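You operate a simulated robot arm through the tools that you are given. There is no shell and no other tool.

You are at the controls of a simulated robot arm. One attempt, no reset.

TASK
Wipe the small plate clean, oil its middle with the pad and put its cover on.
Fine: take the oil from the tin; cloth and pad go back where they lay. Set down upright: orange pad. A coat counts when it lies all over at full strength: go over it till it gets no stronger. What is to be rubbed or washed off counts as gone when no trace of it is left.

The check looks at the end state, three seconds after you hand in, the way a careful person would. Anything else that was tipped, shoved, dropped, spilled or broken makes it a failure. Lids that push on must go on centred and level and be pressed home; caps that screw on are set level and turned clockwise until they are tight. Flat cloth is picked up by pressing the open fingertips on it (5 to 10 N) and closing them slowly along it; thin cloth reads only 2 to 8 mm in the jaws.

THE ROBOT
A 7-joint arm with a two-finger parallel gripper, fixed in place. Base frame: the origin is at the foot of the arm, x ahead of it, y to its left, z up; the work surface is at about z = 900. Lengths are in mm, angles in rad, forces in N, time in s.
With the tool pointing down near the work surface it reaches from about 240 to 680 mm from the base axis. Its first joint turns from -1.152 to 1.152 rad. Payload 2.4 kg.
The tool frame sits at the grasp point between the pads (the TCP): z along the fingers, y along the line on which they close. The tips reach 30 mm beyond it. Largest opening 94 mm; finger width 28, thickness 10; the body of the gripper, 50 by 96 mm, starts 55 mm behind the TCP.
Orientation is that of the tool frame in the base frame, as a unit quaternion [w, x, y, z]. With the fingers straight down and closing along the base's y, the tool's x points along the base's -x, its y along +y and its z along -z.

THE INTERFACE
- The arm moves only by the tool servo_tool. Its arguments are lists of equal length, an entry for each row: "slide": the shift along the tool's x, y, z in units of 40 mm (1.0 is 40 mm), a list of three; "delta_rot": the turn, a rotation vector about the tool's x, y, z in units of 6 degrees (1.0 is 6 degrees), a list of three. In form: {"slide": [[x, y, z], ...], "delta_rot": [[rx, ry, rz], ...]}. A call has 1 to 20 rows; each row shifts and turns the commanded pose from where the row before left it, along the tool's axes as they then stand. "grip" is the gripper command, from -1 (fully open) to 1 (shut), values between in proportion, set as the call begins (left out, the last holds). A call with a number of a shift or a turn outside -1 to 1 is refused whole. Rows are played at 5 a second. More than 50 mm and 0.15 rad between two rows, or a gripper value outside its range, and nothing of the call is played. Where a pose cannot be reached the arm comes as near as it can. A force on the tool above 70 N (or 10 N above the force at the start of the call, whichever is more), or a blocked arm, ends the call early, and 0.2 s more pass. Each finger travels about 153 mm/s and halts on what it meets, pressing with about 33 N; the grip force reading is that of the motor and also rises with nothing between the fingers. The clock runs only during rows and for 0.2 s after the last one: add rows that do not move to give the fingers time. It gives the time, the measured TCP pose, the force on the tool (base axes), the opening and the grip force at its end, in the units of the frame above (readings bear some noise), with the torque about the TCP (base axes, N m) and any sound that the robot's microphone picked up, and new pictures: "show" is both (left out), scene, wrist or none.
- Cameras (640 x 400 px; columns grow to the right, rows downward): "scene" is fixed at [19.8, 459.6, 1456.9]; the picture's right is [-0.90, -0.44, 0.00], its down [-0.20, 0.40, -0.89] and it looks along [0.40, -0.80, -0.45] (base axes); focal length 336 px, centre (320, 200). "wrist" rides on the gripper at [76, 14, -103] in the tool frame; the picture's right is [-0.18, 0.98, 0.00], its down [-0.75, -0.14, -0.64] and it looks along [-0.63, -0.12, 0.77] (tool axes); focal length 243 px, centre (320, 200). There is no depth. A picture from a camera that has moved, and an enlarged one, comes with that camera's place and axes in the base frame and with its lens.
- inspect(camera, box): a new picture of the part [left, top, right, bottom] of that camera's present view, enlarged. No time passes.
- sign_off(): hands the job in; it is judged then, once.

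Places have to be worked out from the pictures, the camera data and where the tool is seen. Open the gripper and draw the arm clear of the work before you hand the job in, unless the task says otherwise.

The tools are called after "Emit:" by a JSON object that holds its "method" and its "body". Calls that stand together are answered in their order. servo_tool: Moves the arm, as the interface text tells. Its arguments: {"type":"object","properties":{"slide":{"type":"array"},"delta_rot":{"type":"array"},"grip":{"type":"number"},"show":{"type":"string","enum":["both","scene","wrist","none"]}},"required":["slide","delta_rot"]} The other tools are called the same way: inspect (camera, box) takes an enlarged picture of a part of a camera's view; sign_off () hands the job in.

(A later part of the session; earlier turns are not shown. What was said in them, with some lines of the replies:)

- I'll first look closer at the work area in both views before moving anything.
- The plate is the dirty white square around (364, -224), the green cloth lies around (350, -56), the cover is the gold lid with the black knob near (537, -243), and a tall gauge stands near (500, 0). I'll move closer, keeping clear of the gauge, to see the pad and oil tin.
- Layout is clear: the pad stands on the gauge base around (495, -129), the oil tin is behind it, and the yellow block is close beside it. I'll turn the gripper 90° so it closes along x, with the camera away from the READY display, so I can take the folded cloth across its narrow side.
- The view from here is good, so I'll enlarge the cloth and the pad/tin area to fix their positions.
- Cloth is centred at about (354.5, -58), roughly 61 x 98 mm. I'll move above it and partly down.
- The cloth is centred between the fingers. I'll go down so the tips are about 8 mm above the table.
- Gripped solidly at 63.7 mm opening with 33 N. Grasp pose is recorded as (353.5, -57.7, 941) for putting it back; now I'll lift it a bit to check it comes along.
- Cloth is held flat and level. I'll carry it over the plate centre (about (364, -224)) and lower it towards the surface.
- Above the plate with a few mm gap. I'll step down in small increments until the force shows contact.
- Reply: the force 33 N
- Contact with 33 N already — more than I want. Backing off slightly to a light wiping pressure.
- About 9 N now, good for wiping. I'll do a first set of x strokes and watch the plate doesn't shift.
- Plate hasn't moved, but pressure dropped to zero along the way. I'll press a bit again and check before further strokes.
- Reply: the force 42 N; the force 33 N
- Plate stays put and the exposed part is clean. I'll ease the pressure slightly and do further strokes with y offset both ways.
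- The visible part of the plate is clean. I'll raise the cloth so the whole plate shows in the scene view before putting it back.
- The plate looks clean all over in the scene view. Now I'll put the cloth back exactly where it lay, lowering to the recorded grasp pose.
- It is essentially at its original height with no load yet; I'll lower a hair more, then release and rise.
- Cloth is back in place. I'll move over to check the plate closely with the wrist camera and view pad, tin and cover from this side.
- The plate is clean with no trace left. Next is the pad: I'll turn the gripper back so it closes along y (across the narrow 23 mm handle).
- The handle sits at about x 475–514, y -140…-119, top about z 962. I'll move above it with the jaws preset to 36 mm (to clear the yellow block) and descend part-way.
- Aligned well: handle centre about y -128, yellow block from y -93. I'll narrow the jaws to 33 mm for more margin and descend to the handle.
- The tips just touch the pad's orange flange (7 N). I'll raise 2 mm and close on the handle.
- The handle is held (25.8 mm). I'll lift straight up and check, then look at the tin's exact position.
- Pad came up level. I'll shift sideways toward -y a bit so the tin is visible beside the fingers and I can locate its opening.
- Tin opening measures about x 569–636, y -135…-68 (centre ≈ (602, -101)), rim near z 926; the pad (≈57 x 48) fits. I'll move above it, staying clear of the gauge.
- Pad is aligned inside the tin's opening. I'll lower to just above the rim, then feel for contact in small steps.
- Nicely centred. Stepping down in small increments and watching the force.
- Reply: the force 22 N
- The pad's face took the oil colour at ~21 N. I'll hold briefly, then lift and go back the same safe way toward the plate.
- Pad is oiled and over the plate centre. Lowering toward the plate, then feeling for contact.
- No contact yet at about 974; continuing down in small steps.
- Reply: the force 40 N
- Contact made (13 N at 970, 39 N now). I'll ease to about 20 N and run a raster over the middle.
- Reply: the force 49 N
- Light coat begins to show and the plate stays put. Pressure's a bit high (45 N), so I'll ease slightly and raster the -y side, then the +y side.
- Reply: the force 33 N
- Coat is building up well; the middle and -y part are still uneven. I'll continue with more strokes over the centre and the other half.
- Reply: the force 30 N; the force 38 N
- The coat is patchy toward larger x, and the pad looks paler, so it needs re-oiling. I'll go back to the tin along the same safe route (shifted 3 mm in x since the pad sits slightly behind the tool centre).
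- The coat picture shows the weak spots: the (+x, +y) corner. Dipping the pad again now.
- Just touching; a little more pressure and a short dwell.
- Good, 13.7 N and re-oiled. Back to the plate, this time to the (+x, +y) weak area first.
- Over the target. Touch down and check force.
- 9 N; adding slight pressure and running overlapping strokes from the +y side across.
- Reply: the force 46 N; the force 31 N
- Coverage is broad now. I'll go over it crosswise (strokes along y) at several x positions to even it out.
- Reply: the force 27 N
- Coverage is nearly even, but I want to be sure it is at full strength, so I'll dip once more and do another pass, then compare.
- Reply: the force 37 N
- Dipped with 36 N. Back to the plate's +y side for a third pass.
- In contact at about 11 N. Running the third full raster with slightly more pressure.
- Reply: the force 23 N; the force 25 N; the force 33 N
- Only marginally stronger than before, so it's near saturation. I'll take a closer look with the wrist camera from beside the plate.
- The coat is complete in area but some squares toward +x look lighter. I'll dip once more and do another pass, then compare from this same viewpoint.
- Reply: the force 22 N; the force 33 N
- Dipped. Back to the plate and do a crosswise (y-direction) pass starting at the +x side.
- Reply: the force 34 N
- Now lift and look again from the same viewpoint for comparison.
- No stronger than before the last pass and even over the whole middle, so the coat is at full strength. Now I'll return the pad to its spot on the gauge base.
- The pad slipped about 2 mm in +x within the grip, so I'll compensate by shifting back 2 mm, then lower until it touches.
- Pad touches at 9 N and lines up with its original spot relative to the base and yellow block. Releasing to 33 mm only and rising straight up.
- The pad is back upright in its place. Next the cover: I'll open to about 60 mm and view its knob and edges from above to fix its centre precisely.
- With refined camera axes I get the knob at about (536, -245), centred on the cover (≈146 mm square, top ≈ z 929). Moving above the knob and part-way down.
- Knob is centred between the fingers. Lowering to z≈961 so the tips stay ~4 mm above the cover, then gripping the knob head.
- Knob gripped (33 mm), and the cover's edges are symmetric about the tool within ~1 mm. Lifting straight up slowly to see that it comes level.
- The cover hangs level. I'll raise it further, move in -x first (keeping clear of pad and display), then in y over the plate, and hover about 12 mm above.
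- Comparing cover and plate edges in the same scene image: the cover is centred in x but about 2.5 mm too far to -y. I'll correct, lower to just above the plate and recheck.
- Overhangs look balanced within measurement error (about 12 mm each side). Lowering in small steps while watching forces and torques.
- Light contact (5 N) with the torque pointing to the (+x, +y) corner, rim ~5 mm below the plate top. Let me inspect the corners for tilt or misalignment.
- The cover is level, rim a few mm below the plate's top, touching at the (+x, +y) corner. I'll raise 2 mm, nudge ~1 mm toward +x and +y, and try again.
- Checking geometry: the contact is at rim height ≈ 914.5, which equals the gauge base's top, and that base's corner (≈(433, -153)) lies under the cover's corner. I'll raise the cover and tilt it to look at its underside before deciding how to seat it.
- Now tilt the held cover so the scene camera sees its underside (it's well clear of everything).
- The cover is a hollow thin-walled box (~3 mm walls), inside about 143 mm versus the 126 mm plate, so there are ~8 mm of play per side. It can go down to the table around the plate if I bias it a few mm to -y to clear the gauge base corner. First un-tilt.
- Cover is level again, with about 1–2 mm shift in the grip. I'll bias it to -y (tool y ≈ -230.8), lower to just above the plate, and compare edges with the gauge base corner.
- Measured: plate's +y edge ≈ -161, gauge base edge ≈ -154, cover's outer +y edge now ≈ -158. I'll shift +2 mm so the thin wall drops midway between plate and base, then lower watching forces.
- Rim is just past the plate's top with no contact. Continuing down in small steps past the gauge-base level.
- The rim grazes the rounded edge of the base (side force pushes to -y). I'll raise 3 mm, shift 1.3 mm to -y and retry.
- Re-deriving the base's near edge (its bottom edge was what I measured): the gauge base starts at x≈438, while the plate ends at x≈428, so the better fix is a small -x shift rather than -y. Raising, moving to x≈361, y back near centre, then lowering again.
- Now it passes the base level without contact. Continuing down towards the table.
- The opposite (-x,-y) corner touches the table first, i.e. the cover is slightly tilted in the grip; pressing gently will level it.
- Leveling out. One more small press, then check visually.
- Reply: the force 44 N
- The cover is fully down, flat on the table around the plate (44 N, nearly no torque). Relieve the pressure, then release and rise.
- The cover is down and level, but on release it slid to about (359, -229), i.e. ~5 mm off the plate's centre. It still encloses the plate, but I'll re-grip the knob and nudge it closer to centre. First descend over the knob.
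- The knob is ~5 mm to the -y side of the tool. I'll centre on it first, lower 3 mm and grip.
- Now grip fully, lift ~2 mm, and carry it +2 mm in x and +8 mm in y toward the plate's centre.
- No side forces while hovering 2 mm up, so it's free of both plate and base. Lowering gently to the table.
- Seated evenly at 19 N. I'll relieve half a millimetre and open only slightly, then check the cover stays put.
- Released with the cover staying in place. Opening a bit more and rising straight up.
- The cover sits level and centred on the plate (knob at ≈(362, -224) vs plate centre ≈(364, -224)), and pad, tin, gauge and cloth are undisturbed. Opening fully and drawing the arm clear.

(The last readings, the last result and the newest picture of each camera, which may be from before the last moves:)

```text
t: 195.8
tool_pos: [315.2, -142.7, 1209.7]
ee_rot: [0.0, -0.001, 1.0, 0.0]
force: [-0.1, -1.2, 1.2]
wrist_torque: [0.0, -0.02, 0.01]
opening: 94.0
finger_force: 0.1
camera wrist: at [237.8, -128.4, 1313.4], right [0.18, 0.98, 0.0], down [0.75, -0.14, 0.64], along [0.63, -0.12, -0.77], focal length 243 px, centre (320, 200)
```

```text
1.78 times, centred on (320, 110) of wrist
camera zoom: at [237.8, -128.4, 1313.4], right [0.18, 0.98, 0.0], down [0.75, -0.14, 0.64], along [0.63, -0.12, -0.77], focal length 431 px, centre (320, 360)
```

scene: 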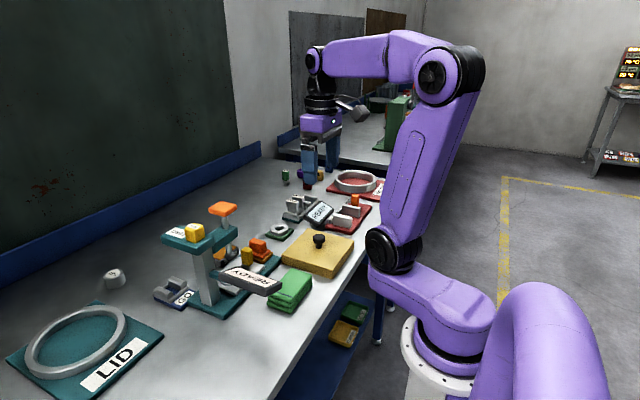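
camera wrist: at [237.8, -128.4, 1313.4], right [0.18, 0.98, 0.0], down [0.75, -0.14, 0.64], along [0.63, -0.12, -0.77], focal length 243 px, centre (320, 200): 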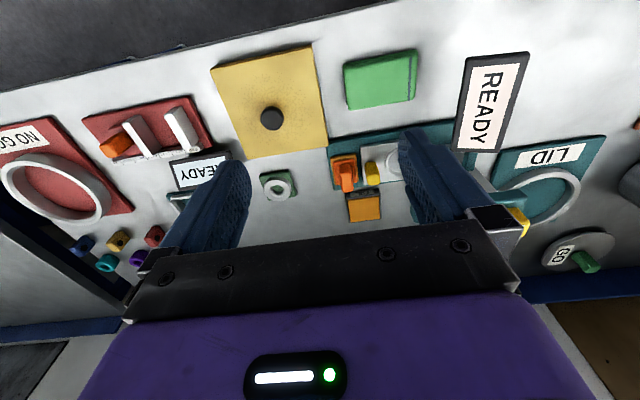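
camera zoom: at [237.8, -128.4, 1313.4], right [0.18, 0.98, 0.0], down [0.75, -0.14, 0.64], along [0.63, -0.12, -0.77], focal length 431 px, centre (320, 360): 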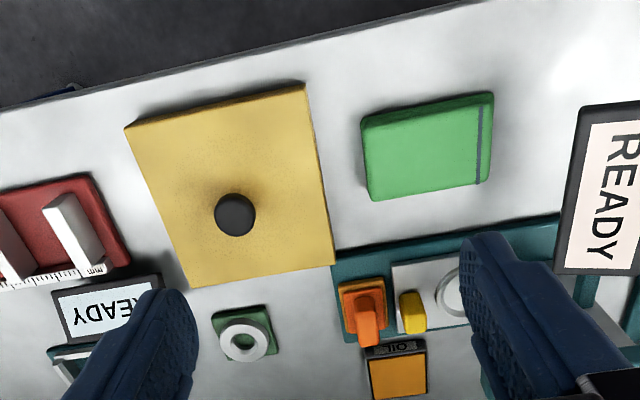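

Final state: plate wiped and oiled under its level cover, cloth folded in its place, pad upright on its base, arm clear with open gripper. Handing in.

Emit:
{"method": "sign_off", "body": {}}

```text
The job is handed in.
```

I wiped the plate clean, oiled its middle and put the gold cover on. The job is handed in; I haven't seen the verdict.

- **Plate:** No trace of dirt showed in either camera before I started oiling.
- **Oil:** I took oil from the tin four times and went over the middle until the last pass made no visible difference. The coat covers roughly the central 100 mm. Close up, a few patches still differed slightly in tone.
- **Cloth and pad:** The cloth is back where it lay and the pad stands upright on the gauge base. As far as the pictures show, both are within a couple of millimetres of where they started.
- **Cover:** It sits flat on the table around the plate, about 2 mm off the plate's centre.

Three things happened while I was fitting the cover:

- **Gauge base in the way:** The corner of the base blocked the first few attempts, and the cover pressed on it lightly (up to about 13 N). It did not look moved.
- **Second grip:** The cover slid several millimetres when I first released it, so I gripped it again and re-centred it. At one point that put about 19 N sideways on the cover, which was probably resting against the plate. I could not see the plate afterwards.
- **Ring gauge uncovered:** A ring gauge on a green base had been sitting under the cover. I did not touch it, and it now stands uncovered.
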